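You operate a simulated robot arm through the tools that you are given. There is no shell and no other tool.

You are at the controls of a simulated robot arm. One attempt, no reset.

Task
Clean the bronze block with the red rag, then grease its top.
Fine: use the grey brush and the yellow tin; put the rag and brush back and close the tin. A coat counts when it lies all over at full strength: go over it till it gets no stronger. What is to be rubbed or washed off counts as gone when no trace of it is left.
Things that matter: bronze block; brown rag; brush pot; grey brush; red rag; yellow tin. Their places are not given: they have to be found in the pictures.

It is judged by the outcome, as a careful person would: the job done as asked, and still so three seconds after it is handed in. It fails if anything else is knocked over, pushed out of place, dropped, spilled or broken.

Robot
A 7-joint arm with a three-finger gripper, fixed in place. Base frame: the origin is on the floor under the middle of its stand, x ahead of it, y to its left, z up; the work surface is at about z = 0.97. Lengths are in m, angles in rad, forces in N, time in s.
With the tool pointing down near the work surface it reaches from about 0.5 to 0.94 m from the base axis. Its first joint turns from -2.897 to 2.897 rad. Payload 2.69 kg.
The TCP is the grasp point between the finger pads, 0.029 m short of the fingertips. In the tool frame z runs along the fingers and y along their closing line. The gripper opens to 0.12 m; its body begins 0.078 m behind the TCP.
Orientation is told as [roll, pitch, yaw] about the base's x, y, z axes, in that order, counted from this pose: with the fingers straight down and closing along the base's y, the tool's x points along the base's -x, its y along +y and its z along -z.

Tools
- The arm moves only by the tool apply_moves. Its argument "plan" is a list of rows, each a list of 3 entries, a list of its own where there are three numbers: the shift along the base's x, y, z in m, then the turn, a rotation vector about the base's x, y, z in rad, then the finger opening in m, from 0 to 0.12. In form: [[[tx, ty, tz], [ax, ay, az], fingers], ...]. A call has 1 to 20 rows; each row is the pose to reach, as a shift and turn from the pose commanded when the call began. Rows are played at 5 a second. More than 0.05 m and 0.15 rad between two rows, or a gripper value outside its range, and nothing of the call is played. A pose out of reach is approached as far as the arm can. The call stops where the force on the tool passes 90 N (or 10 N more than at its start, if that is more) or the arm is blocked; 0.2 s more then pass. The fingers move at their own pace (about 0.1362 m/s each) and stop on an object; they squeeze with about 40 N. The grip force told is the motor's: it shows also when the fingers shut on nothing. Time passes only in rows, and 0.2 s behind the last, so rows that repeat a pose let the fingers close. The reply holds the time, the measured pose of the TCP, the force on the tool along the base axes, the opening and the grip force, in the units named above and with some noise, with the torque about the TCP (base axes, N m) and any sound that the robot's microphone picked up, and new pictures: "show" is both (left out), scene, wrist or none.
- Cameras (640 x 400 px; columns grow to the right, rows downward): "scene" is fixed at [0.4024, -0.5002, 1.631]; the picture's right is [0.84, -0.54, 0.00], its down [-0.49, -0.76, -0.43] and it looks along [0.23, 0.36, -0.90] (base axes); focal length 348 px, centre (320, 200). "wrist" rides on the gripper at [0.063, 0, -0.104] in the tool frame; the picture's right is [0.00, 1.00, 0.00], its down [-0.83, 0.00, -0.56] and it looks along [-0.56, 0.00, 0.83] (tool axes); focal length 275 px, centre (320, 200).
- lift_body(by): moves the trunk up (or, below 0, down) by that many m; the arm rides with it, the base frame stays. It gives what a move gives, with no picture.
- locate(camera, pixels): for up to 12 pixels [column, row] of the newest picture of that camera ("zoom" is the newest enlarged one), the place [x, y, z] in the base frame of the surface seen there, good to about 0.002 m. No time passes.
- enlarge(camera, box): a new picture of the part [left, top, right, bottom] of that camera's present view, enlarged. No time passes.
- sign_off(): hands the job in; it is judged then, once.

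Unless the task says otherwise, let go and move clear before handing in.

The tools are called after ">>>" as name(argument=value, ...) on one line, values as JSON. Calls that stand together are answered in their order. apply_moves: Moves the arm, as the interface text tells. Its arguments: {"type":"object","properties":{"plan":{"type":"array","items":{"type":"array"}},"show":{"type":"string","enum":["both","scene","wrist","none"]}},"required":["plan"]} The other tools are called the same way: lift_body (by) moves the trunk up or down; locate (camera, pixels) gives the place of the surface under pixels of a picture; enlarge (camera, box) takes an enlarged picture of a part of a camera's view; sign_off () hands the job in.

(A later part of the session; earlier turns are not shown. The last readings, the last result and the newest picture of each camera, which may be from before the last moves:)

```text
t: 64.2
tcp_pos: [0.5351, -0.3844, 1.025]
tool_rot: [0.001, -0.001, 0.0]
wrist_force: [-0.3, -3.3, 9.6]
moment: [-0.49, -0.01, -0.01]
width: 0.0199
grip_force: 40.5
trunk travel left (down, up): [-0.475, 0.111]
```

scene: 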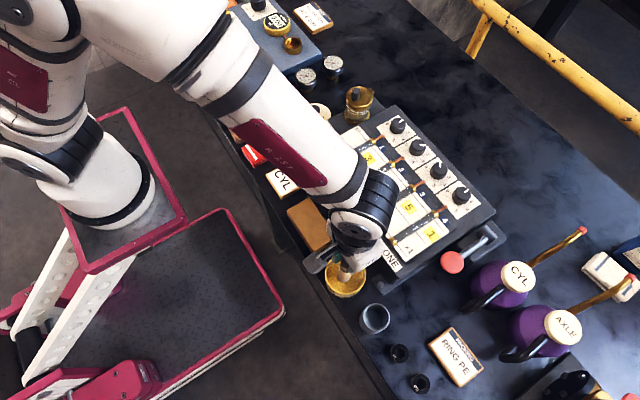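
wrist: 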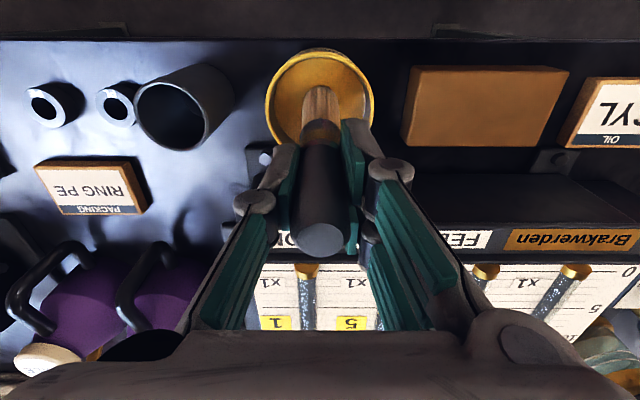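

The grease surface pushed back (9.6 N) and the brush slid up in the grip a little (handle top now at row 240 instead of 220). I'll raise it and measure the new tip offset and whether it took grease.

>>> apply_moves(plan=[[[0, 0, 0.01], [0, 0, 0], 0.01], [[0, 0, 0.03], [0, 0, 0], 0.01], [[0, 0, 0.06], [0, 0, 0], 0.01], [[0, 0, 0.09], [0, 0, 0], 0.01], [[0, 0, 0.09], [0, 0, 0], 0.01]])

>>> enlarge(camera="wrist", box=[240, 30, 400, 260])

>>> locate(camera="wrist", pixels=[[320, 240], [320, 235], [320, 85], [320, 88], [320, 92], [320, 97], [320, 105], [320, 115], [306, 105], [337, 105], [320, 78], [320, 130]])

```text
t: 65.4
tcp_pos: [0.537, -0.3859, 1.1165]
tool_rot: [0.003, 0.0, -0.001]
wrist_force: [-1.2, 0.5, -0.4]
moment: [0.01, -0.02, 0.02]
width: 0.0201
grip_force: 39.8
trunk travel left (down, up): [-0.475, 0.111]
```

scene: 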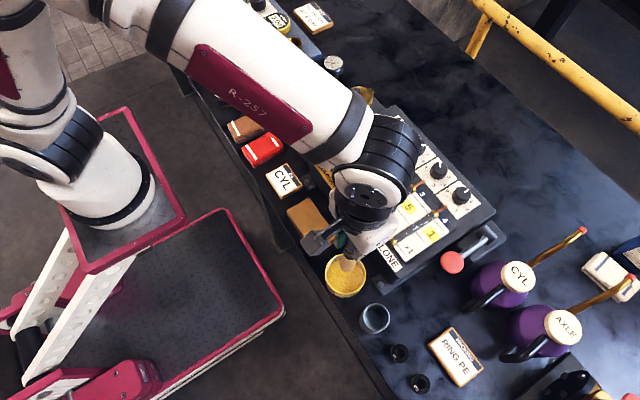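
wrist: 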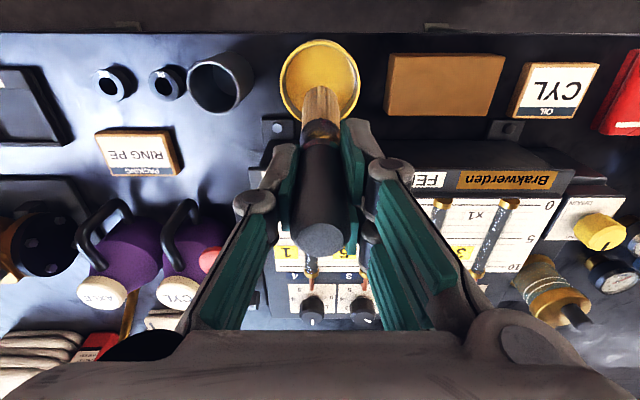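

```text
1.74 times, centred on (320, 145) of wrist
```

zoom: 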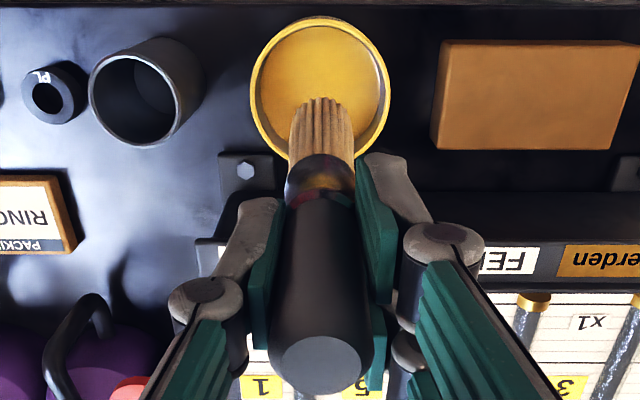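

```text
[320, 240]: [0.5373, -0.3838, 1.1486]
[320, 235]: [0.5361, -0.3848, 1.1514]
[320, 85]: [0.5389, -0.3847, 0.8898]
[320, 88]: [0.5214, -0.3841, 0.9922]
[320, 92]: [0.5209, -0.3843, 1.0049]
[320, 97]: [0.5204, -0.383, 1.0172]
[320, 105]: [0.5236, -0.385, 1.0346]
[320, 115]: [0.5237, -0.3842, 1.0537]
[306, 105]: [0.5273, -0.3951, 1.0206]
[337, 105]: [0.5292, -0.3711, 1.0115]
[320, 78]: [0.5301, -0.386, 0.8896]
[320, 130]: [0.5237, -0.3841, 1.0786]
```

The brush slid up about 1 cm, so the tip is now about 0.135 below the TCP; the grip is still straight. I'll move over the block's centre and lower gently until the bristles touch.

>>> apply_moves(plan=[[[0.002, 0.045, 0], [0, 0, 0], 0.01], [[0.004, 0.09, 0], [0, 0, 0], 0.01], [[0.0065, 0.1385, 0], [0, 0, 0], 0.01], [[0.0065, 0.1385, -0.04], [0, 0, 0], 0.01], [[0.0065, 0.1385, -0.07], [0, 0, 0], 0.01], [[0.0065, 0.1385, -0.08], [0, 0, 0], 0.01], [[0.0065, 0.1385, -0.084], [0, 0, 0], 0.01], [[0.0065, 0.1385, -0.084], [0, 0, 0], 0.01]])

```text
t: 67.2
tcp_pos: [0.5414, -0.246, 1.0331]
tool_rot: [0.0, -0.001, 0.001]
wrist_force: [-0.2, 0.3, -0.6]
moment: [0.02, -0.01, 0.02]
width: 0.0198
grip_force: 40.3
trunk travel left (down, up): [-0.475, 0.111]
```

scene: 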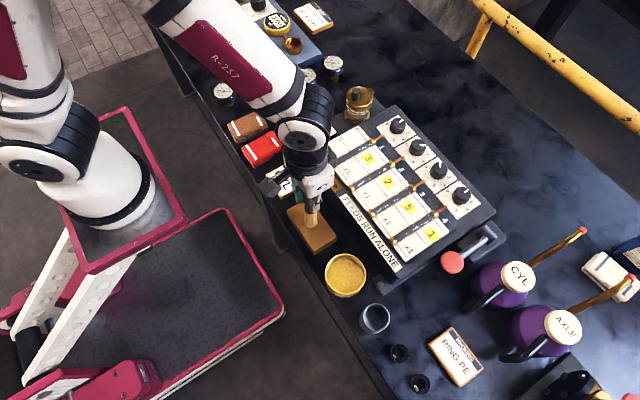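
wrist: 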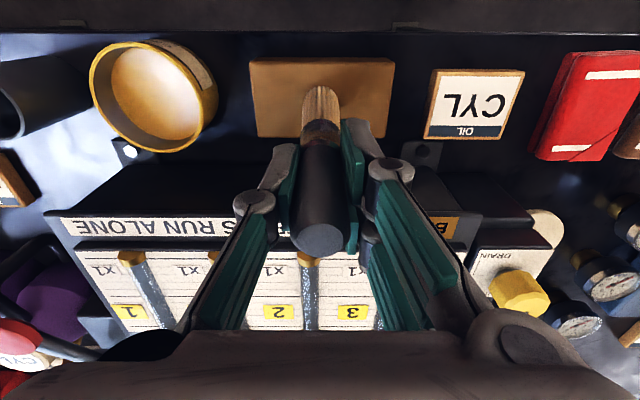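

The brush hangs over the block's centre. I'll enlarge the scene to see the tip and its grease, then step down to contact.

>>> enlarge(camera="scene", box=[270, 180, 366, 300])

>>> apply_moves(plan=[[[0, 0, -0.001], [0, 0, 0], 0.01], [[0, 0, -0.002], [0, 0, 0], 0.01], [[0, 0, -0.003], [0, 0, 0], 0.01], [[0, 0, -0.003], [0, 0, 0], 0.01]], show="none")

```text
3.33 times, centred on (318, 240) of scene
```

zoom: 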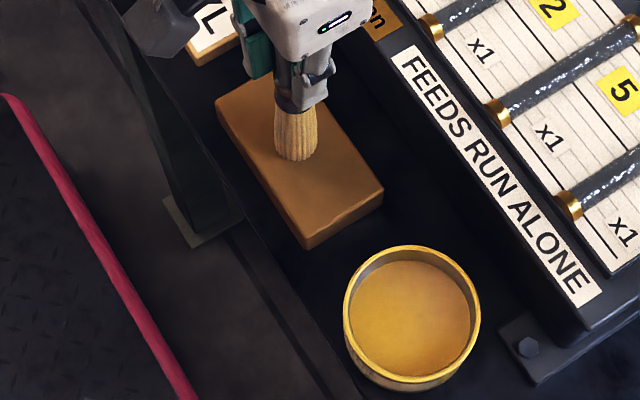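

```text
t: 68.2
tcp_pos: [0.5429, -0.2476, 1.0303]
tool_rot: [-0.001, -0.001, -0.001]
wrist_force: [0.4, 0.4, 0.1]
moment: [-0.02, 0.0, 0.01]
width: 0.0199
grip_force: 39.8
trunk travel left (down, up): [-0.475, 0.111]
```

No contact at 1.029 yet. I'll step down further.

>>> apply_moves(plan=[[[0, 0, -0.001], [0, 0, 0], 0.01], [[0, 0, -0.002], [0, 0, 0], 0.01], [[0, 0, -0.002], [0, 0, 0], 0.01]], show="none")

```text
t: 69.0
tcp_pos: [0.5425, -0.2455, 1.0283]
tool_rot: [0.001, -0.003, 0.0]
wrist_force: [-4.3, 1.4, 24.2]
moment: [0.08, 0.35, 0.02]
width: 0.02
grip_force: 39.6
trunk travel left (down, up): [-0.475, 0.111]
```

Contact gives 24 N at 1.027, which is a bit strong; I'll ease up 1 mm and do a first stroke along the block's length to see how the grease lays on.

>>> apply_moves(plan=[[[0, 0, 0.001], [0, 0, 0], 0.01], [[0, 0.015, 0.001], [0, 0, 0], 0.01], [[0, 0.03, 0.001], [0, 0, 0], 0.01], [[0, 0.048, 0.001], [0, 0, 0], 0.01], [[0, 0.03, 0.001], [0, 0, 0], 0.01], [[0, 0.015, 0.001], [0, 0, 0], 0.01], [[0, 0, 0.001], [0, 0, 0], 0.01], [[0, -0.015, 0.001], [0, 0, 0], 0.01], [[0, -0.03, 0.001], [0, 0, 0], 0.01], [[0, -0.048, 0.001], [0, 0, 0], 0.01], [[0, -0.048, 0.001], [0, 0, 0], 0.01]])

>>> enlarge(camera="scene", box=[270, 180, 366, 300])

>>> enlarge(camera="wrist", box=[250, 30, 490, 180])

```text
t: 71.4
tcp_pos: [0.5439, -0.2935, 1.028]
tool_rot: [0.0, -0.001, -0.002]
wrist_force: [-1.4, 1.1, 5.5]
moment: [0.06, 0.15, 0.01]
width: 0.0197
grip_force: 40.2
trunk travel left (down, up): [-0.475, 0.111]
```

scene: 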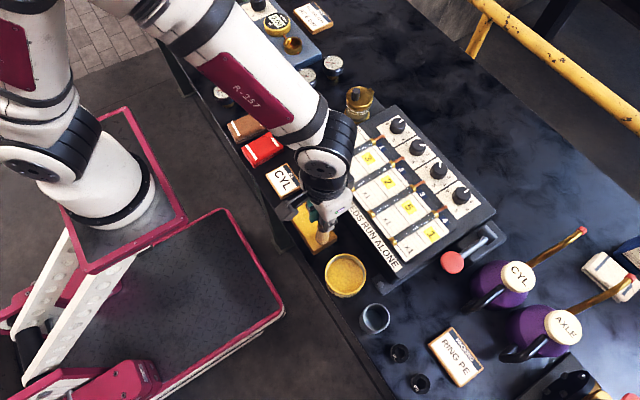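
wrist: 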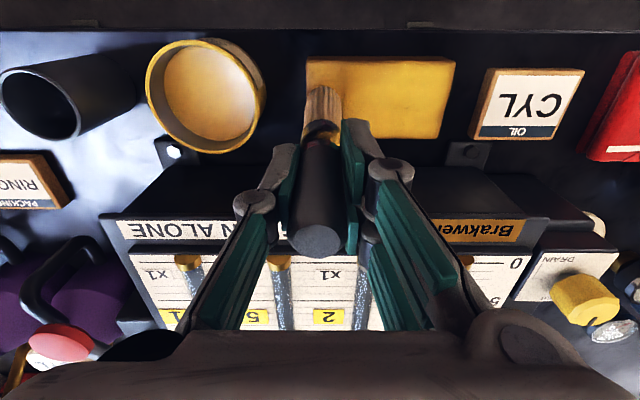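

```text
3.33 times, centred on (318, 240) of scene
```

zoom: 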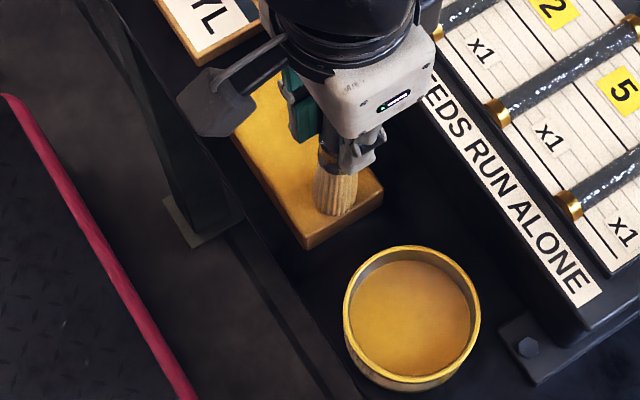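

```text
2.67 times, centred on (370, 105) of wrist
```

zoom: 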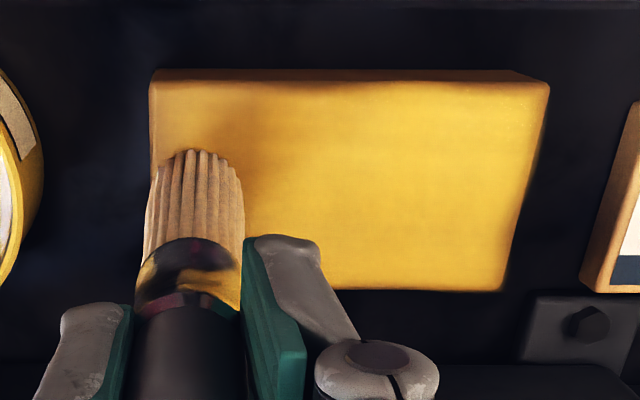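

The grease spreads well: the right two thirds of the top are yellow, while the left end is thinner. I'll stroke along both long edges and the left end.

>>> apply_moves(plan=[[[-0.01, 0, 0], [0, 0, 0], 0.01], [[-0.02, 0, 0], [0, 0, 0], 0.01], [[-0.02, 0.02, 0], [0, 0, 0], 0.01], [[-0.02, 0.04, 0], [0, 0, 0], 0.01], [[-0.02, 0.06, 0], [0, 0, 0], 0.01], [[-0.02, 0.08, 0], [0, 0, 0], 0.01], [[-0.02, 0.098, 0], [0, 0, 0], 0.01], [[-0.005, 0.098, 0], [0, 0, 0], 0.01], [[0.01, 0.098, 0], [0, 0, 0], 0.01], [[0.02, 0.098, 0], [0, 0, 0], 0.01], [[0.02, 0.08, 0], [0, 0, 0], 0.01], [[0.02, 0.06, 0], [0, 0, 0], 0.01], [[0.02, 0.04, 0], [0, 0, 0], 0.01], [[0.02, 0.02, 0], [0, 0, 0], 0.01], [[0.02, 0.0, 0], [0, 0, 0], 0.01], [[0.02, -0.004, 0], [0, 0, 0], 0.01], [[0.0, -0.004, 0], [0, 0, 0], 0.01], [[-0.02, -0.004, 0], [0, 0, 0], 0.01], [[0, 0, 0], [0, 0, 0], 0.01], [[0, 0, 0.01], [0, 0, 0], 0.01]])

>>> enlarge(camera="wrist", box=[250, 30, 490, 180])

>>> enlarge(camera="scene", box=[270, 180, 366, 300])

```text
t: 75.6
tcp_pos: [0.5441, -0.2927, 1.0369]
tool_rot: [0.001, -0.001, -0.002]
wrist_force: [0.3, 0.1, -0.6]
moment: [0.02, -0.04, 0.02]
width: 0.0201
grip_force: 39.6
trunk travel left (down, up): [-0.475, 0.111]
```

scene: 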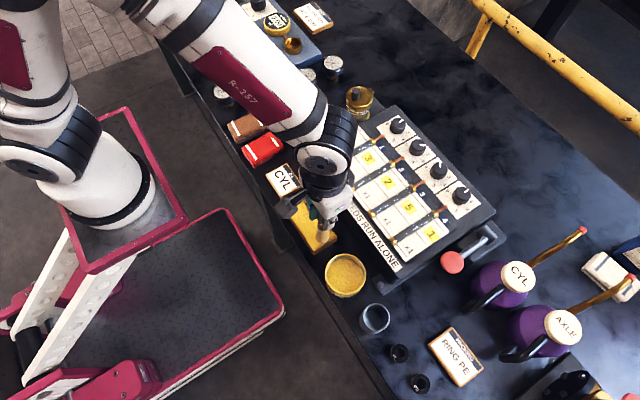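
wrist: 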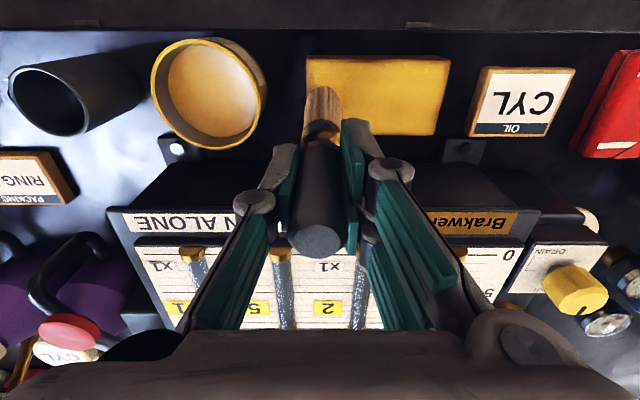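

```text
2.67 times, centred on (370, 105) of wrist
```

zoom: 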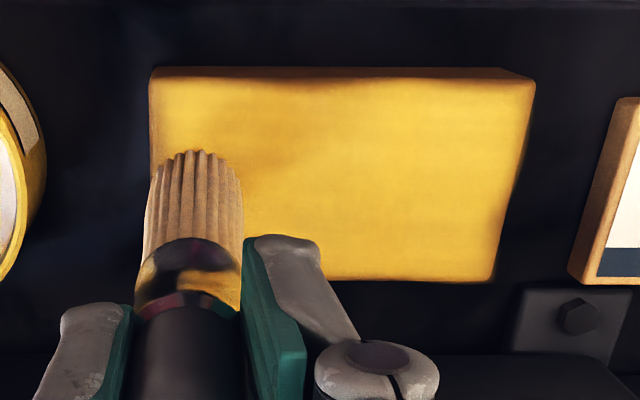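

```text
3.33 times, centred on (318, 240) of scene
```

zoom: 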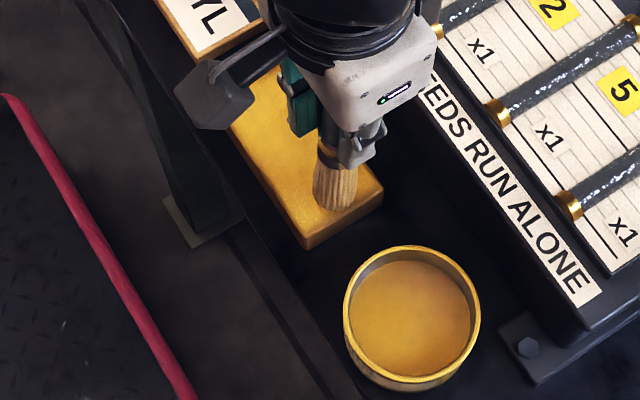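

Most of the top is now yellow. I'll rise and move over the tin, from where the whole block can be inspected, before dipping again.

>>> apply_moves(plan=[[[0, 0, 0.03], [0, 0, 0], 0.01], [[-0.002, -0.03, 0.04], [0, 0, 0], 0.01], [[-0.004, -0.06, 0.04], [0, 0, 0], 0.01], [[-0.0065, -0.0905, 0.04], [0, 0, 0], 0.01], [[-0.0065, -0.0905, 0.04], [0, 0, 0], 0.01]])

>>> enlarge(camera="wrist", box=[370, 30, 562, 150])

>>> enlarge(camera="scene", box=[272, 185, 368, 265])

```text
t: 76.8
tcp_pos: [0.5362, -0.3854, 1.0773]
tool_rot: [0.001, 0.0, -0.001]
wrist_force: [-0.1, -0.2, 0.1]
moment: [-0.02, -0.03, -0.04]
width: 0.0198
grip_force: 40.0
trunk travel left (down, up): [-0.475, 0.111]
```

scene: 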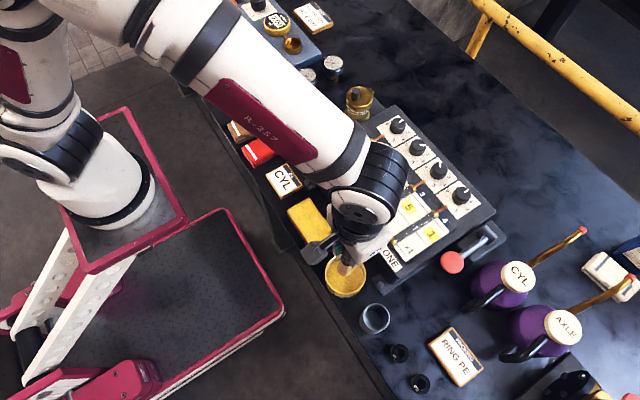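
wrist: 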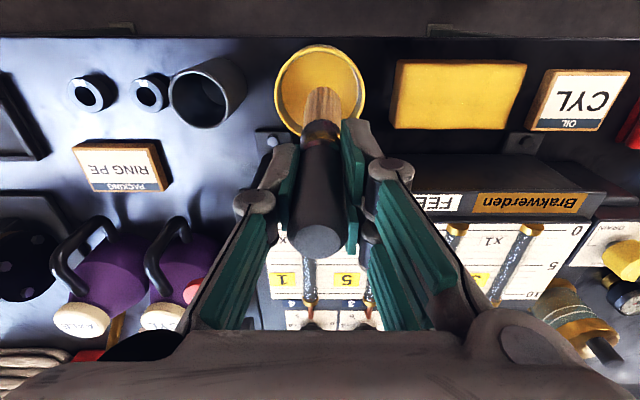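

```text
3.33 times, centred on (466, 90) of wrist
```

zoom: 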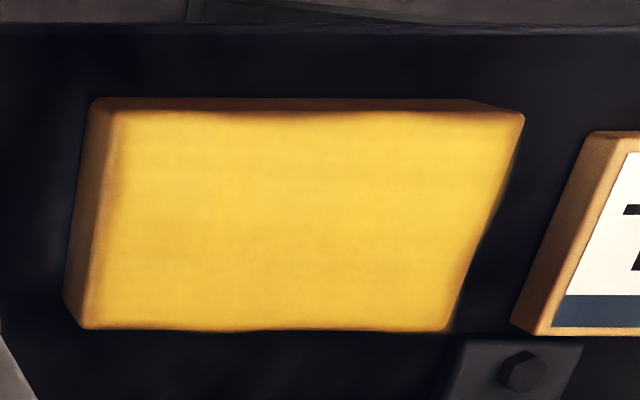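

```text
5.00 times, centred on (320, 225) of scene
```

zoom: 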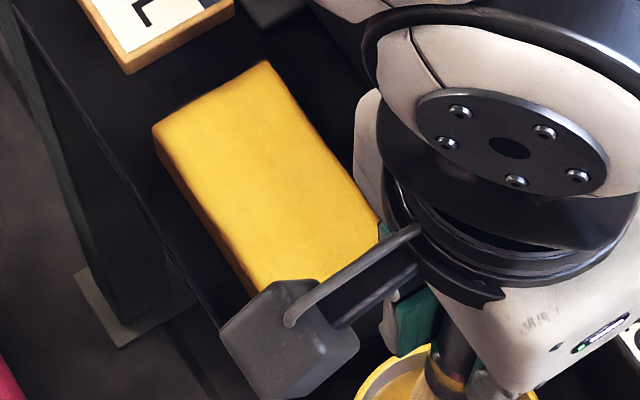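

The top is nearly uniformly yellow, a little thinner at the very edges. I'll dip again, stopping at light contact, for a second coat.

>>> apply_moves(plan=[[[0, 0, -0.03], [0, 0, 0], 0.01], [[0, 0, -0.045], [0, 0, 0], 0.01], [[0, 0, -0.05], [0, 0, 0], 0.01], [[0, 0, -0.052], [0, 0, 0], 0.01], [[0, 0, -0.0532], [0, 0, 0], 0.01], [[0, 0, -0.0532], [0, 0, 0], 0.01]], show="none")

```text
t: 78.2
tcp_pos: [0.5368, -0.3845, 1.0249]
tool_rot: [0.0, 0.0, 0.001]
wrist_force: [0.0, 0.3, -0.7]
moment: [-0.02, 0.03, -0.03]
width: 0.0202
grip_force: 39.9
trunk travel left (down, up): [-0.475, 0.111]
```

>>> apply_moves(plan=[[[0, 0, -0.001], [0, 0, 0], 0.01], [[0, 0, -0.002], [0, 0, 0], 0.01], [[0, 0, -0.003], [0, 0, 0], 0.01], [[0, 0, -0.003], [0, 0, 0], 0.01]], show="wrist")

```text
t: 79.2
tcp_pos: [0.5359, -0.3851, 1.0236]
tool_rot: [-0.004, -0.005, 0.0]
wrist_force: [-0.5, 1.4, 32.2]
moment: [0.07, -0.22, -0.01]
width: 0.0201
grip_force: 39.4
trunk travel left (down, up): [-0.475, 0.111]
```

wrist: 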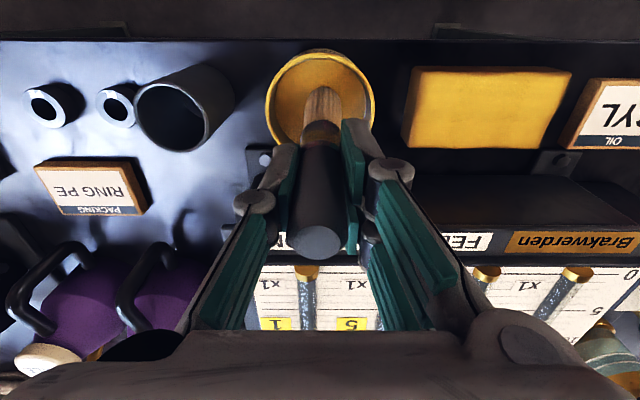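

The brush is in contact (32 N), so I'll ease off, stir lightly, lift, and go to the block's corner for a second full coat.

>>> apply_moves(plan=[[[0, 0, 0.002], [0, 0, 0], 0.01], [[0.008, 0, 0.002], [0, 0, 0], 0.01], [[-0.008, 0, 0.002], [0, 0, 0], 0.01], [[0, 0, 0.002], [0, 0, 0], 0.01], [[0, 0, 0.03], [0, 0, 0], 0.01], [[0, 0, 0.055], [0, 0, 0], 0.01], [[-0.005, 0.045, 0.055], [0, 0, 0], 0.01], [[-0.01, 0.09, 0.055], [0, 0, 0], 0.01], [[-0.0155, 0.138, 0.055], [0, 0, 0], 0.01], [[-0.0155, 0.1865, 0.055], [0, 0, 0], 0.01], [[-0.0155, 0.1865, 0.02], [0, 0, 0], 0.01], [[-0.0155, 0.1865, 0.01], [0, 0, 0], 0.01], [[-0.0155, 0.1865, 0.007], [0, 0, 0], 0.01], [[-0.0155, 0.1865, 0.0062], [0, 0, 0], 0.01], [[-0.0155, 0.1865, 0.0062], [0, 0, 0], 0.01]], show="wrist")

```text
t: 82.4
tcp_pos: [0.521, -0.1975, 1.0273]
tool_rot: [0.001, -0.002, 0.002]
wrist_force: [-0.2, 0.1, -1.1]
moment: [-0.02, 0.02, 0.0]
width: 0.0197
grip_force: 40.0
trunk travel left (down, up): [-0.475, 0.111]
```

wrist: 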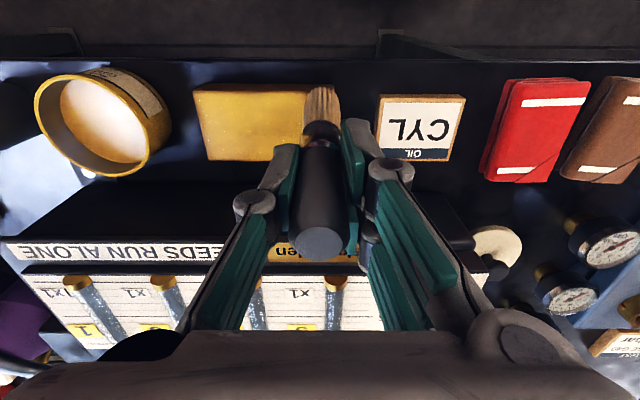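

At the corner (z=1.028) there is no contact yet. I'll step down until the bristles touch.

>>> apply_moves(plan=[[[0, 0, -0.001], [0, 0, 0], 0.01], [[0, 0, -0.002], [0, 0, 0], 0.01], [[0, 0, -0.002], [0, 0, 0], 0.01]], show="none")

```text
t: 83.2
tcp_pos: [0.5204, -0.1981, 1.0261]
tool_rot: [0.0, -0.005, 0.0]
wrist_force: [-2.1, 2.7, 24.9]
moment: [0.25, 0.19, 0.03]
width: 0.02
grip_force: 39.9
trunk travel left (down, up): [-0.475, 0.111]
```

Contact at 1.026 with 25 N. I'll ease 0.5 mm and zigzag over the whole top in lines 1.1 cm apart.

>>> apply_moves(plan=[[[0, 0, 0.0006], [0, 0, 0], 0.01], [[0, -0.025, 0.0006], [0, 0, 0], 0.01], [[0, -0.05, 0.0006], [0, 0, 0], 0.01], [[0, -0.075, 0.0006], [0, 0, 0], 0.01], [[0, -0.098, 0.0006], [0, 0, 0], 0.01], [[0.011, -0.098, 0.0006], [0, 0, 0], 0.01], [[0.011, -0.075, 0.0006], [0, 0, 0], 0.01], [[0.011, -0.05, 0.0006], [0, 0, 0], 0.01], [[0.011, -0.025, 0.0006], [0, 0, 0], 0.01], [[0.011, 0, 0.0006], [0, 0, 0], 0.01], [[0.022, 0, 0.0006], [0, 0, 0], 0.01], [[0.022, -0.025, 0.0006], [0, 0, 0], 0.01], [[0.022, -0.05, 0.0006], [0, 0, 0], 0.01], [[0.022, -0.075, 0.0006], [0, 0, 0], 0.01], [[0.022, -0.098, 0.0006], [0, 0, 0], 0.01], [[0.033, -0.098, 0.0006], [0, 0, 0], 0.01], [[0.033, -0.075, 0.0006], [0, 0, 0], 0.01], [[0.033, -0.05, 0.0006], [0, 0, 0], 0.01], [[0.033, -0.025, 0.0006], [0, 0, 0], 0.01], [[0.033, 0, 0.0006], [0, 0, 0], 0.01]], show="none")

>>> apply_moves(plan=[[[0.011, 0, 0], [0, 0, 0], 0.01], [[0.011, -0.025, 0], [0, 0, 0], 0.01], [[0.011, -0.05, 0], [0, 0, 0], 0.01], [[0.011, -0.075, 0], [0, 0, 0], 0.01], [[0.011, -0.098, 0], [0, 0, 0], 0.01], [[0.0, -0.1, 0], [0, 0, 0], 0.01], [[-0.015, -0.1, 0], [0, 0, 0], 0.01], [[-0.033, -0.1, 0], [0, 0, 0], 0.01], [[-0.033, -0.075, 0], [0, 0, 0], 0.01], [[-0.033, -0.05, 0], [0, 0, 0], 0.01], [[-0.033, -0.025, 0], [0, 0, 0], 0.01], [[-0.033, 0.003, 0], [0, 0, 0], 0.01], [[-0.015, 0.003, 0], [0, 0, 0], 0.01], [[0.011, 0.003, 0], [0, 0, 0], 0.01], [[0.011, 0, 0.02], [0, 0, 0], 0.01], [[0.0, -0.04, 0.045], [0, 0, 0], 0.01], [[-0.005, -0.085, 0.05], [0, 0, 0], 0.01], [[-0.01, -0.13, 0.05], [0, 0, 0], 0.01], [[-0.0175, -0.175, 0.05], [0, 0, 0], 0.01], [[-0.0175, -0.1865, 0.05], [0, 0, 0], 0.01]])

>>> enlarge(camera="wrist", box=[370, 30, 562, 150])

>>> enlarge(camera="scene", box=[272, 185, 368, 265])

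```text
t: 87.4
tcp_pos: [0.5542, -0.1973, 1.0275]
tool_rot: [0.0, -0.002, 0.0]
wrist_force: [0.3, 0.2, -0.8]
moment: [0.02, 0.01, 0.0]
width: 0.0199
grip_force: 40.3
trunk travel left (down, up): [-0.475, 0.111]
```

```text
t: 91.6
tcp_pos: [0.5352, -0.3846, 1.0765]
tool_rot: [0.002, 0.0, 0.001]
wrist_force: [0.4, 0.3, -1.1]
moment: [-0.03, 0.02, -0.01]
width: 0.0202
grip_force: 40.0
trunk travel left (down, up): [-0.475, 0.111]
```

scene: 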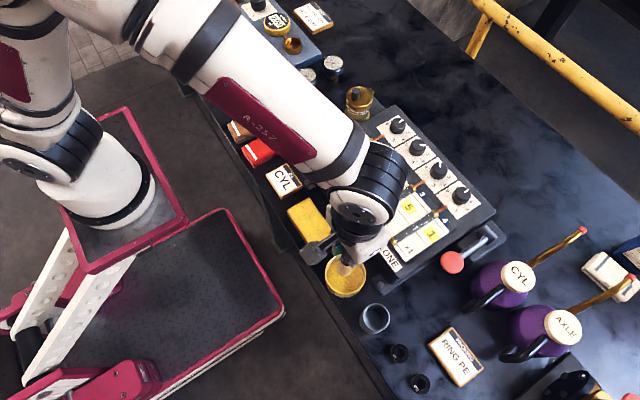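
wrist: 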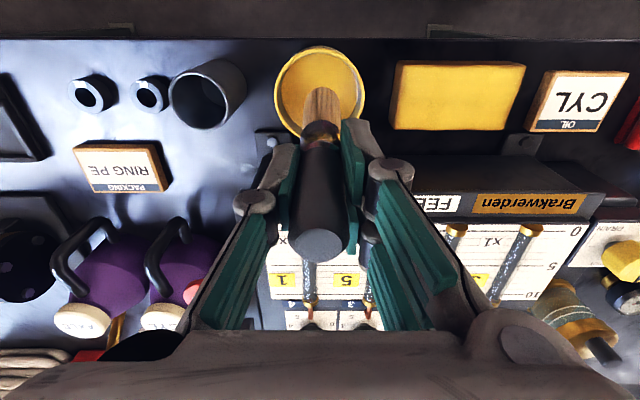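

```text
3.33 times, centred on (466, 90) of wrist
```

zoom: 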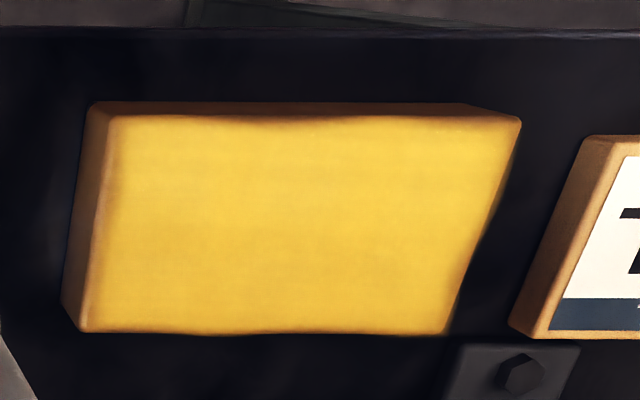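

```text
5.00 times, centred on (320, 225) of scene
```

zoom: 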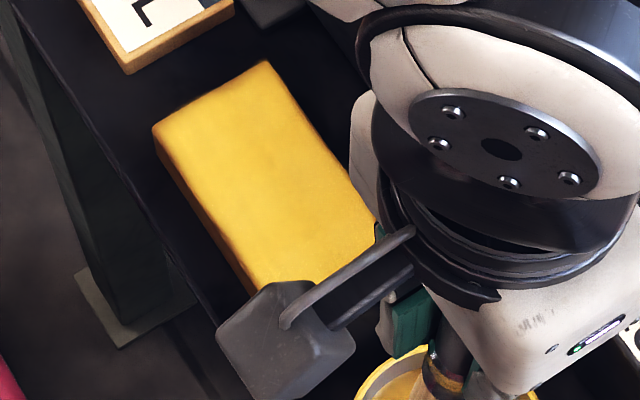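

The coat looks nearly the same as after the first pass, slightly more even. The end-of-pass force was about zero, so I'll dip again and make a third coat with checked contact.

>>> apply_moves(plan=[[[0, 0, -0.03], [0, 0, 0], 0.01], [[0, 0, -0.045], [0, 0, 0], 0.01], [[0, 0, -0.051], [0, 0, 0], 0.01], [[0, 0, -0.053], [0, 0, 0], 0.01], [[0, 0, -0.0545], [0, 0, 0], 0.01], [[0, 0, -0.0545], [0, 0, 0], 0.01]], show="none")

```text
t: 93.0
tcp_pos: [0.5353, -0.3847, 1.023]
tool_rot: [0.0, -0.003, 0.001]
wrist_force: [-4.6, 2.1, 15.7]
moment: [0.28, 0.44, 0.01]
width: 0.0198
grip_force: 40.2
trunk travel left (down, up): [-0.475, 0.111]
```

The bristles touch the grease with 16 N. I'll stir lightly, lift, and go to the block's far corner.

>>> apply_moves(plan=[[[0.006, 0, 0.0005], [0, 0, 0], 0.01], [[-0.006, 0, 0.0005], [0, 0, 0], 0.01], [[0, 0.006, 0.0005], [0, 0, 0], 0.01], [[0, 0, 0.0005], [0, 0, 0], 0.01], [[0, 0, 0.03], [0, 0, 0], 0.01], [[0, 0, 0.055], [0, 0, 0], 0.01], [[0.007, 0.045, 0.055], [0, 0, 0], 0.01], [[0.014, 0.09, 0.055], [0, 0, 0], 0.01], [[0.022, 0.138, 0.055], [0, 0, 0], 0.01], [[0.0285, 0.1865, 0.055], [0, 0, 0], 0.01], [[0.0285, 0.1865, 0.02], [0, 0, 0], 0.01], [[0.0285, 0.1865, 0.008], [0, 0, 0], 0.01], [[0.0285, 0.1865, 0.005], [0, 0, 0], 0.01], [[0.0285, 0.1865, 0.004], [0, 0, 0], 0.01], [[0.0285, 0.1865, 0.004], [0, 0, 0], 0.01]], show="none")

```text
t: 96.2
tcp_pos: [0.5645, -0.1985, 1.0268]
tool_rot: [0.002, -0.004, 0.0]
wrist_force: [-0.2, -0.6, -0.7]
moment: [0.02, 0.02, -0.01]
width: 0.0199
grip_force: 40.1
trunk travel left (down, up): [-0.475, 0.111]
```

No contact yet at 1.0261; I'll step down 1 mm at a time.

>>> apply_moves(plan=[[[0, 0, -0.0008], [0, 0, 0], 0.01], [[0, 0, -0.0014], [0, 0, 0], 0.01], [[0, 0, -0.0014], [0, 0, 0], 0.01]], show="none")

```text
t: 97.0
tcp_pos: [0.5643, -0.1984, 1.0251]
tool_rot: [-0.001, -0.003, -0.001]
wrist_force: [-4.6, -1.0, 20.1]
moment: [-0.13, 0.54, -0.03]
width: 0.02
grip_force: 40.1
trunk travel left (down, up): [-0.475, 0.111]
```

Contact at 20 N. I'll zigzag across the whole top again, going 2 mm past the ends, keeping this height.

>>> apply_moves(plan=[[[0.002, 0.002, 0], [0, 0, 0], 0.01], [[0.002, -0.025, 0], [0, 0, 0], 0.01], [[0.002, -0.05, 0], [0, 0, 0], 0.01], [[0.002, -0.075, 0], [0, 0, 0], 0.01], [[0.002, -0.1, 0], [0, 0, 0], 0.01], [[-0.01, -0.1, 0], [0, 0, 0], 0.01], [[-0.01, -0.075, 0], [0, 0, 0], 0.01], [[-0.01, -0.05, 0], [0, 0, 0], 0.01], [[-0.01, -0.025, 0], [0, 0, 0], 0.01], [[-0.01, 0.002, 0], [0, 0, 0], 0.01], [[-0.022, 0.002, 0], [0, 0, 0], 0.01], [[-0.022, -0.025, 0], [0, 0, 0], 0.01], [[-0.022, -0.05, 0], [0, 0, 0], 0.01], [[-0.022, -0.075, 0], [0, 0, 0], 0.01], [[-0.022, -0.1, 0], [0, 0, 0], 0.01], [[-0.022, -0.1, 0], [0, 0, 0], 0.01]], show="none")

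```text
t: 100.4
tcp_pos: [0.5422, -0.2984, 1.0235]
tool_rot: [0.002, -0.001, 0.0]
wrist_force: [-0.1, -0.2, 0.4]
moment: [0.02, 0.0, -0.01]
width: 0.02
grip_force: 39.9
trunk travel left (down, up): [-0.475, 0.111]
```

The force fell to zero, so the brush slid up slightly. I'll press 1 mm lower and paint the remaining lines near the front edge.

>>> apply_moves(plan=[[[0, 0, -0.001], [0, 0, 0], 0.01], [[-0.012, 0, -0.001], [0, 0, 0], 0.01], [[-0.012, 0.025, -0.001], [0, 0, 0], 0.01], [[-0.012, 0.05, -0.001], [0, 0, 0], 0.01], [[-0.012, 0.075, -0.001], [0, 0, 0], 0.01], [[-0.012, 0.102, -0.001], [0, 0, 0], 0.01], [[-0.024, 0.102, -0.001], [0, 0, 0], 0.01], [[-0.024, 0.075, -0.001], [0, 0, 0], 0.01], [[-0.024, 0.05, -0.001], [0, 0, 0], 0.01], [[-0.024, 0.025, -0.001], [0, 0, 0], 0.01], [[-0.024, 0, -0.001], [0, 0, 0], 0.01], [[-0.024, 0, -0.001], [0, 0, 0], 0.01]], show="wrist")

>>> enlarge(camera="wrist", box=[270, 40, 500, 190])

```text
t: 103.0
tcp_pos: [0.5193, -0.299, 1.0236]
tool_rot: [0.002, -0.001, 0.001]
wrist_force: [-0.1, -0.6, -0.1]
moment: [0.0, 0.04, -0.02]
width: 0.02
grip_force: 40.1
trunk travel left (down, up): [-0.475, 0.111]
```

wrist: 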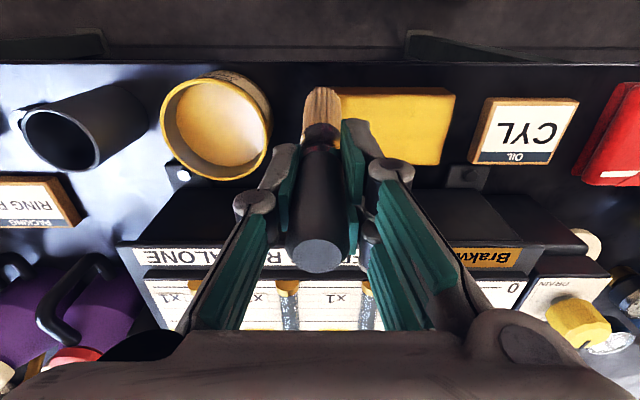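

```text
2.67 times, centred on (385, 115) of wrist
```

zoom: 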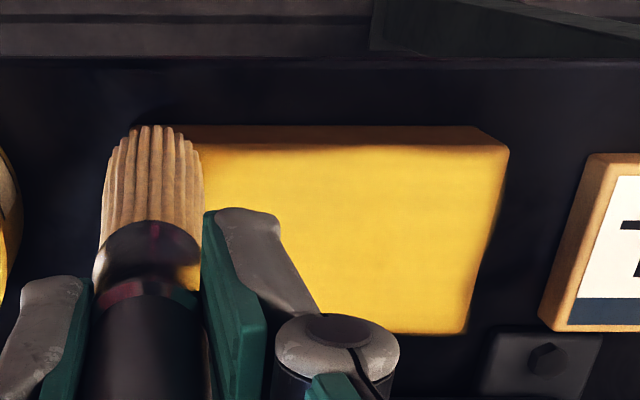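

The coat looks even from here. I'll lift and move away over the tin's far side to inspect the whole top from both cameras.

>>> apply_moves(plan=[[[0, 0, 0.03], [0, 0, 0], 0.01], [[0.005, -0.03, 0.06], [0, 0, 0], 0.01], [[0.01, -0.06, 0.08], [0, 0, 0], 0.01], [[0.0175, -0.0865, 0.1], [0, 0, 0], 0.01], [[0.0175, -0.13, 0.12], [0, 0, 0], 0.01], [[0.0175, -0.17, 0.12], [0, 0, 0], 0.01], [[0.0175, -0.17, 0.12], [0, 0, 0], 0.01]])

>>> enlarge(camera="wrist", box=[420, 20, 612, 140])

>>> enlarge(camera="scene", box=[272, 185, 352, 265])

>>> locate(camera="wrist", pixels=[[320, 250], [320, 85], [320, 88], [320, 91], [320, 95], [320, 105], [306, 105], [337, 105]])

```text
t: 104.6
tcp_pos: [0.5381, -0.4684, 1.1411]
tool_rot: [-0.001, -0.001, -0.001]
wrist_force: [0.3, 0.3, 0.1]
moment: [-0.01, -0.02, 0.01]
width: 0.02
grip_force: 40.5
trunk travel left (down, up): [-0.475, 0.111]
```

scene: 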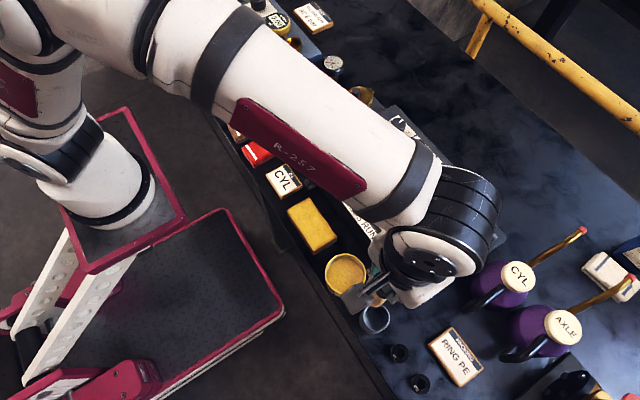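
wrist: 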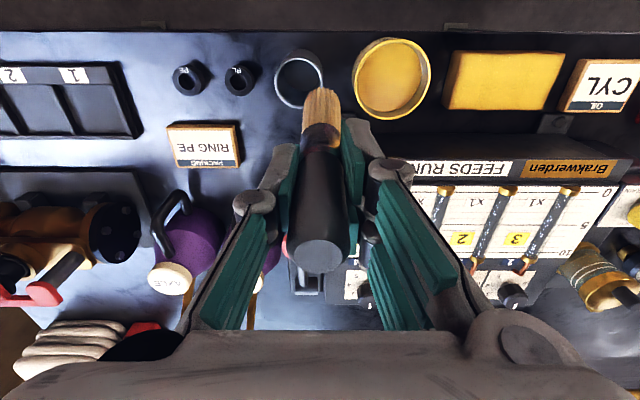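

```text
3.33 times, centred on (516, 80) of wrist
```

zoom: 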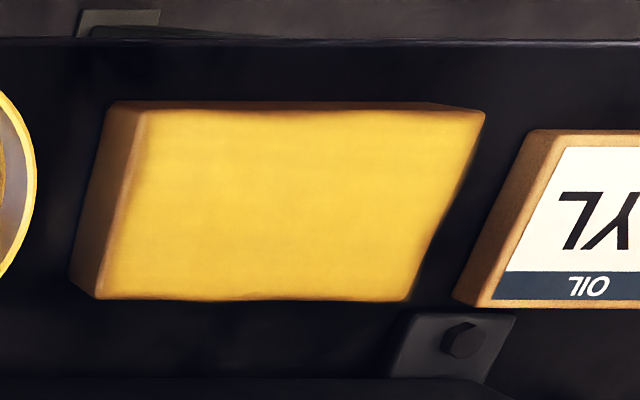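

```text
5.00 times, centred on (312, 225) of scene
```

zoom: 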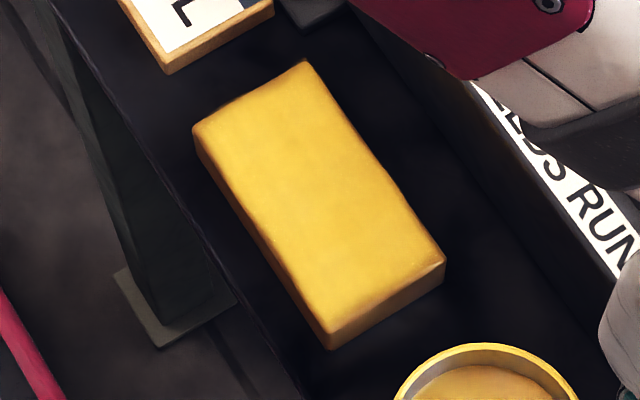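

```text
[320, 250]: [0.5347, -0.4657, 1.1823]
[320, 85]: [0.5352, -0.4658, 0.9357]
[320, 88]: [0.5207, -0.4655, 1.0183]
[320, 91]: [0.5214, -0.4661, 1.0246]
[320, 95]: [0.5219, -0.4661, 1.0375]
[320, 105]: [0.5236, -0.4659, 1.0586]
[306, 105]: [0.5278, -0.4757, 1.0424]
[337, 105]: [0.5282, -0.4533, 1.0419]
```

The top looks fully and evenly yellow, though the end toward the tin and the far left corner deserve a closer look. I'll enlarge those edges.

>>> enlarge(camera="scene", box=[300, 222, 348, 258])

>>> enlarge(camera="scene", box=[280, 192, 328, 228])

>>> enlarge(camera="wrist", box=[436, 40, 516, 120])

>>> enlarge(camera="wrist", box=[500, 40, 580, 120])

```text
11.11 times, centred on (324, 240) of scene
```

zoom: 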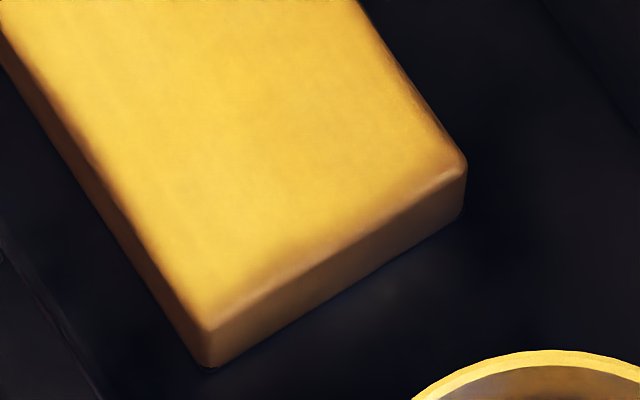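

```text
11.11 times, centred on (304, 210) of scene
```

zoom: 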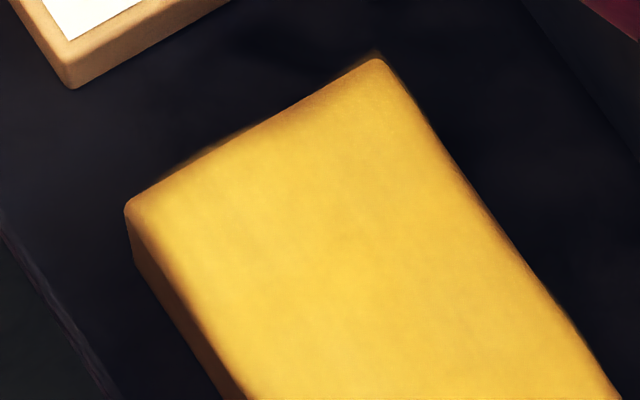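

```text
5.00 times, centred on (476, 80) of wrist
```

zoom: 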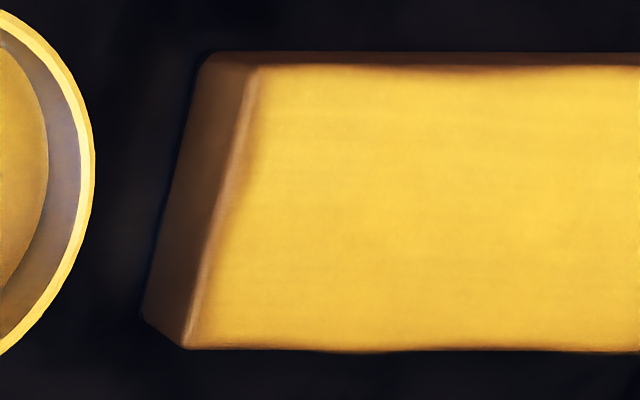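

```text
5.00 times, centred on (540, 80) of wrist
```

zoom: 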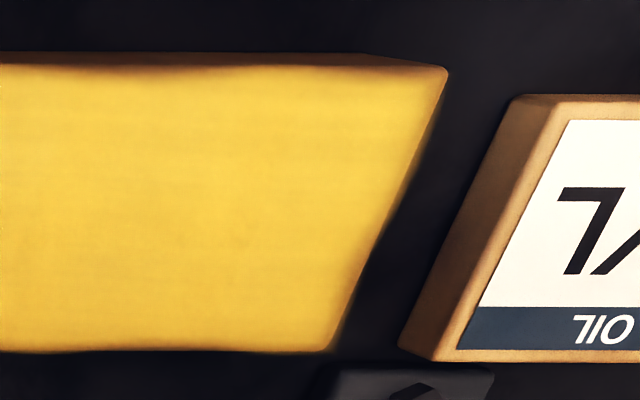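

A thin bare band of about 3 mm remains along the end toward the tin, and the near edge is slightly thin. I'll dip again and go over the edges with the brush centred on them.

>>> apply_moves(plan=[[[0, 0.042, 0], [0, 0, 0], 0.01], [[0, 0.0835, 0], [0, 0, 0], 0.01], [[0, 0.0835, -0.04], [0, 0, 0], 0.01], [[0, 0.0835, -0.08], [0, 0, 0], 0.01], [[0, 0.0835, -0.11], [0, 0, 0], 0.01], [[0, 0.0835, -0.119], [0, 0, 0], 0.01], [[0, 0.0835, -0.121], [0, 0, 0], 0.01], [[0, 0.0835, -0.122], [0, 0, 0], 0.01], [[0, 0.0835, -0.122], [0, 0, 0], 0.01]], show="none")

```text
t: 106.6
tcp_pos: [0.5366, -0.3851, 1.0218]
tool_rot: [-0.002, -0.002, 0.0]
wrist_force: [-0.2, 1.1, -0.8]
moment: [0.0, -0.03, 0.0]
width: 0.0197
grip_force: 40.0
trunk travel left (down, up): [-0.475, 0.111]
```

>>> apply_moves(plan=[[[0, 0, -0.001], [0, 0, 0], 0.01], [[0, 0, -0.0015], [0, 0, 0], 0.01], [[0, 0, -0.0015], [0, 0, 0], 0.01]], show="none")

```text
t: 107.4
tcp_pos: [0.5362, -0.3845, 1.0209]
tool_rot: [0.001, -0.002, 0.0]
wrist_force: [0.4, -0.2, -0.6]
moment: [0.02, 0.0, 0.03]
width: 0.0201
grip_force: 39.6
trunk travel left (down, up): [-0.475, 0.111]
```

>>> apply_moves(plan=[[[0, 0, -0.0007], [0, 0, 0], 0.01], [[0, 0, -0.0014], [0, 0, 0], 0.01], [[0, 0, -0.0014], [0, 0, 0], 0.01]], show="none")

```text
t: 108.2
tcp_pos: [0.5374, -0.3853, 1.02]
tool_rot: [0.0, -0.003, 0.001]
wrist_force: [-0.5, 0.0, -1.3]
moment: [0.03, 0.03, 0.01]
width: 0.0202
grip_force: 40.1
trunk travel left (down, up): [-0.475, 0.111]
```

Still no contact at 1.0188; the brush has slid up more than I thought. I'll keep stepping down.

>>> apply_moves(plan=[[[0, 0, -0.0008], [0, 0, 0], 0.01], [[0, 0, -0.0016], [0, 0, 0], 0.01], [[0, 0, -0.0016], [0, 0, 0], 0.01]], show="wrist")

```text
t: 109.0
tcp_pos: [0.5361, -0.3843, 1.0193]
tool_rot: [-0.002, -0.002, 0.0]
wrist_force: [-3.7, 1.1, 17.3]
moment: [0.11, 0.31, 0.05]
width: 0.0199
grip_force: 39.9
trunk travel left (down, up): [-0.475, 0.111]
```

wrist: 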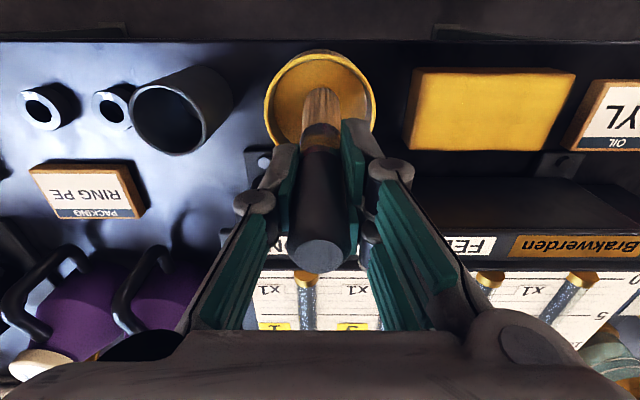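

Contact with the grease at 17 N. I'll lift, go to the end of the block nearest the tin, and lower onto its edge.

>>> apply_moves(plan=[[[0.006, 0, 0.0003], [0, 0, 0], 0.01], [[-0.006, 0, 0.0003], [0, 0, 0], 0.01], [[0, 0, 0.0005], [0, 0, 0], 0.01], [[0, 0, 0.03], [0, 0, 0], 0.01], [[0, 0, 0.055], [0, 0, 0], 0.01], [[-0.008, 0.043, 0.055], [0, 0, 0], 0.01], [[-0.0155, 0.086, 0.055], [0, 0, 0], 0.01], [[-0.0155, 0.086, 0.02], [0, 0, 0], 0.01], [[-0.0155, 0.086, 0.006], [0, 0, 0], 0.01], [[-0.0155, 0.086, 0.004], [0, 0, 0], 0.01], [[-0.0155, 0.086, 0.003], [0, 0, 0], 0.01], [[-0.0155, 0.086, 0.003], [0, 0, 0], 0.01]], show="none")

```text
t: 111.6
tcp_pos: [0.5198, -0.2989, 1.0215]
tool_rot: [0.0, -0.001, 0.001]
wrist_force: [-4.9, 3.2, 21.8]
moment: [0.28, 0.41, 0.01]
width: 0.0203
grip_force: 39.9
trunk travel left (down, up): [-0.475, 0.111]
```

Contact at 22 N. I'll stroke back and forth along this end edge.

>>> apply_moves(plan=[[[-0.004, -0.003, 0], [0, 0, 0], 0.01], [[0.01, -0.003, 0], [0, 0, 0], 0.01], [[0.025, -0.003, 0], [0, 0, 0], 0.01], [[0.04, -0.003, 0], [0, 0, 0], 0.01], [[0.049, -0.003, 0], [0, 0, 0], 0.01], [[0.04, -0.005, -0.0003], [0, 0, 0], 0.01], [[0.025, -0.005, -0.0003], [0, 0, 0], 0.01], [[0.01, -0.005, -0.0003], [0, 0, 0], 0.01], [[-0.005, -0.005, -0.0003], [0, 0, 0], 0.01], [[0.01, -0.001, -0.0005], [0, 0, 0], 0.01], [[0.025, -0.001, -0.0005], [0, 0, 0], 0.01], [[0.04, -0.001, -0.0005], [0, 0, 0], 0.01], [[0.049, -0.001, -0.0005], [0, 0, 0], 0.01], [[0.049, -0.001, -0.0005], [0, 0, 0], 0.01]], show="wrist")

```text
t: 114.6
tcp_pos: [0.5672, -0.3003, 1.0206]
tool_rot: [0.001, -0.001, 0.001]
wrist_force: [-6.2, -1.0, 15.6]
moment: [-0.04, 0.65, -0.03]
width: 0.02
grip_force: 39.8
trunk travel left (down, up): [-0.475, 0.111]
```

wrist: 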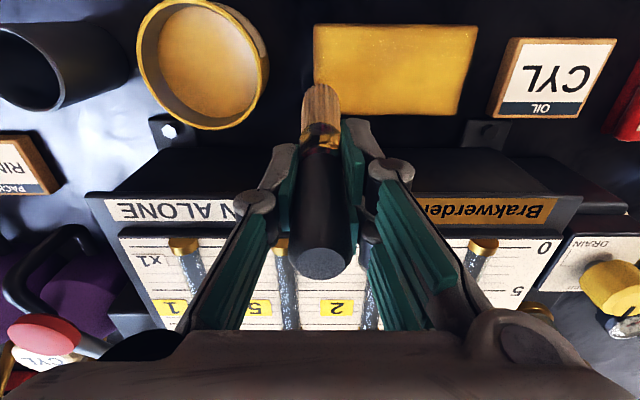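

Contact holds at 16 N. Now I'll go along the far long edge, across the other end, and back along the near edge.

>>> apply_moves(plan=[[[0, 0.02, 0], [0, 0, 0], 0.01], [[0, 0.04, 0], [0, 0, 0], 0.01], [[0, 0.06, 0], [0, 0, 0], 0.01], [[0, 0.08, 0], [0, 0, 0], 0.01], [[0, 0.1, 0], [0, 0, 0], 0.01], [[0, 0.108, 0], [0, 0, 0], 0.01], [[-0.015, 0.108, -0.0002], [0, 0, 0], 0.01], [[-0.03, 0.108, -0.0002], [0, 0, 0], 0.01], [[-0.045, 0.108, -0.0002], [0, 0, 0], 0.01], [[-0.054, 0.108, -0.0002], [0, 0, 0], 0.01], [[-0.054, 0.108, -0.0002], [0, 0, 0], 0.01]], show="none")

```text
t: 117.0
tcp_pos: [0.5144, -0.1931, 1.0212]
tool_rot: [0.004, 0.0, 0.0]
wrist_force: [-1.3, -0.1, 3.0]
moment: [-0.01, 0.08, -0.03]
width: 0.0199
grip_force: 39.6
trunk travel left (down, up): [-0.475, 0.111]
```

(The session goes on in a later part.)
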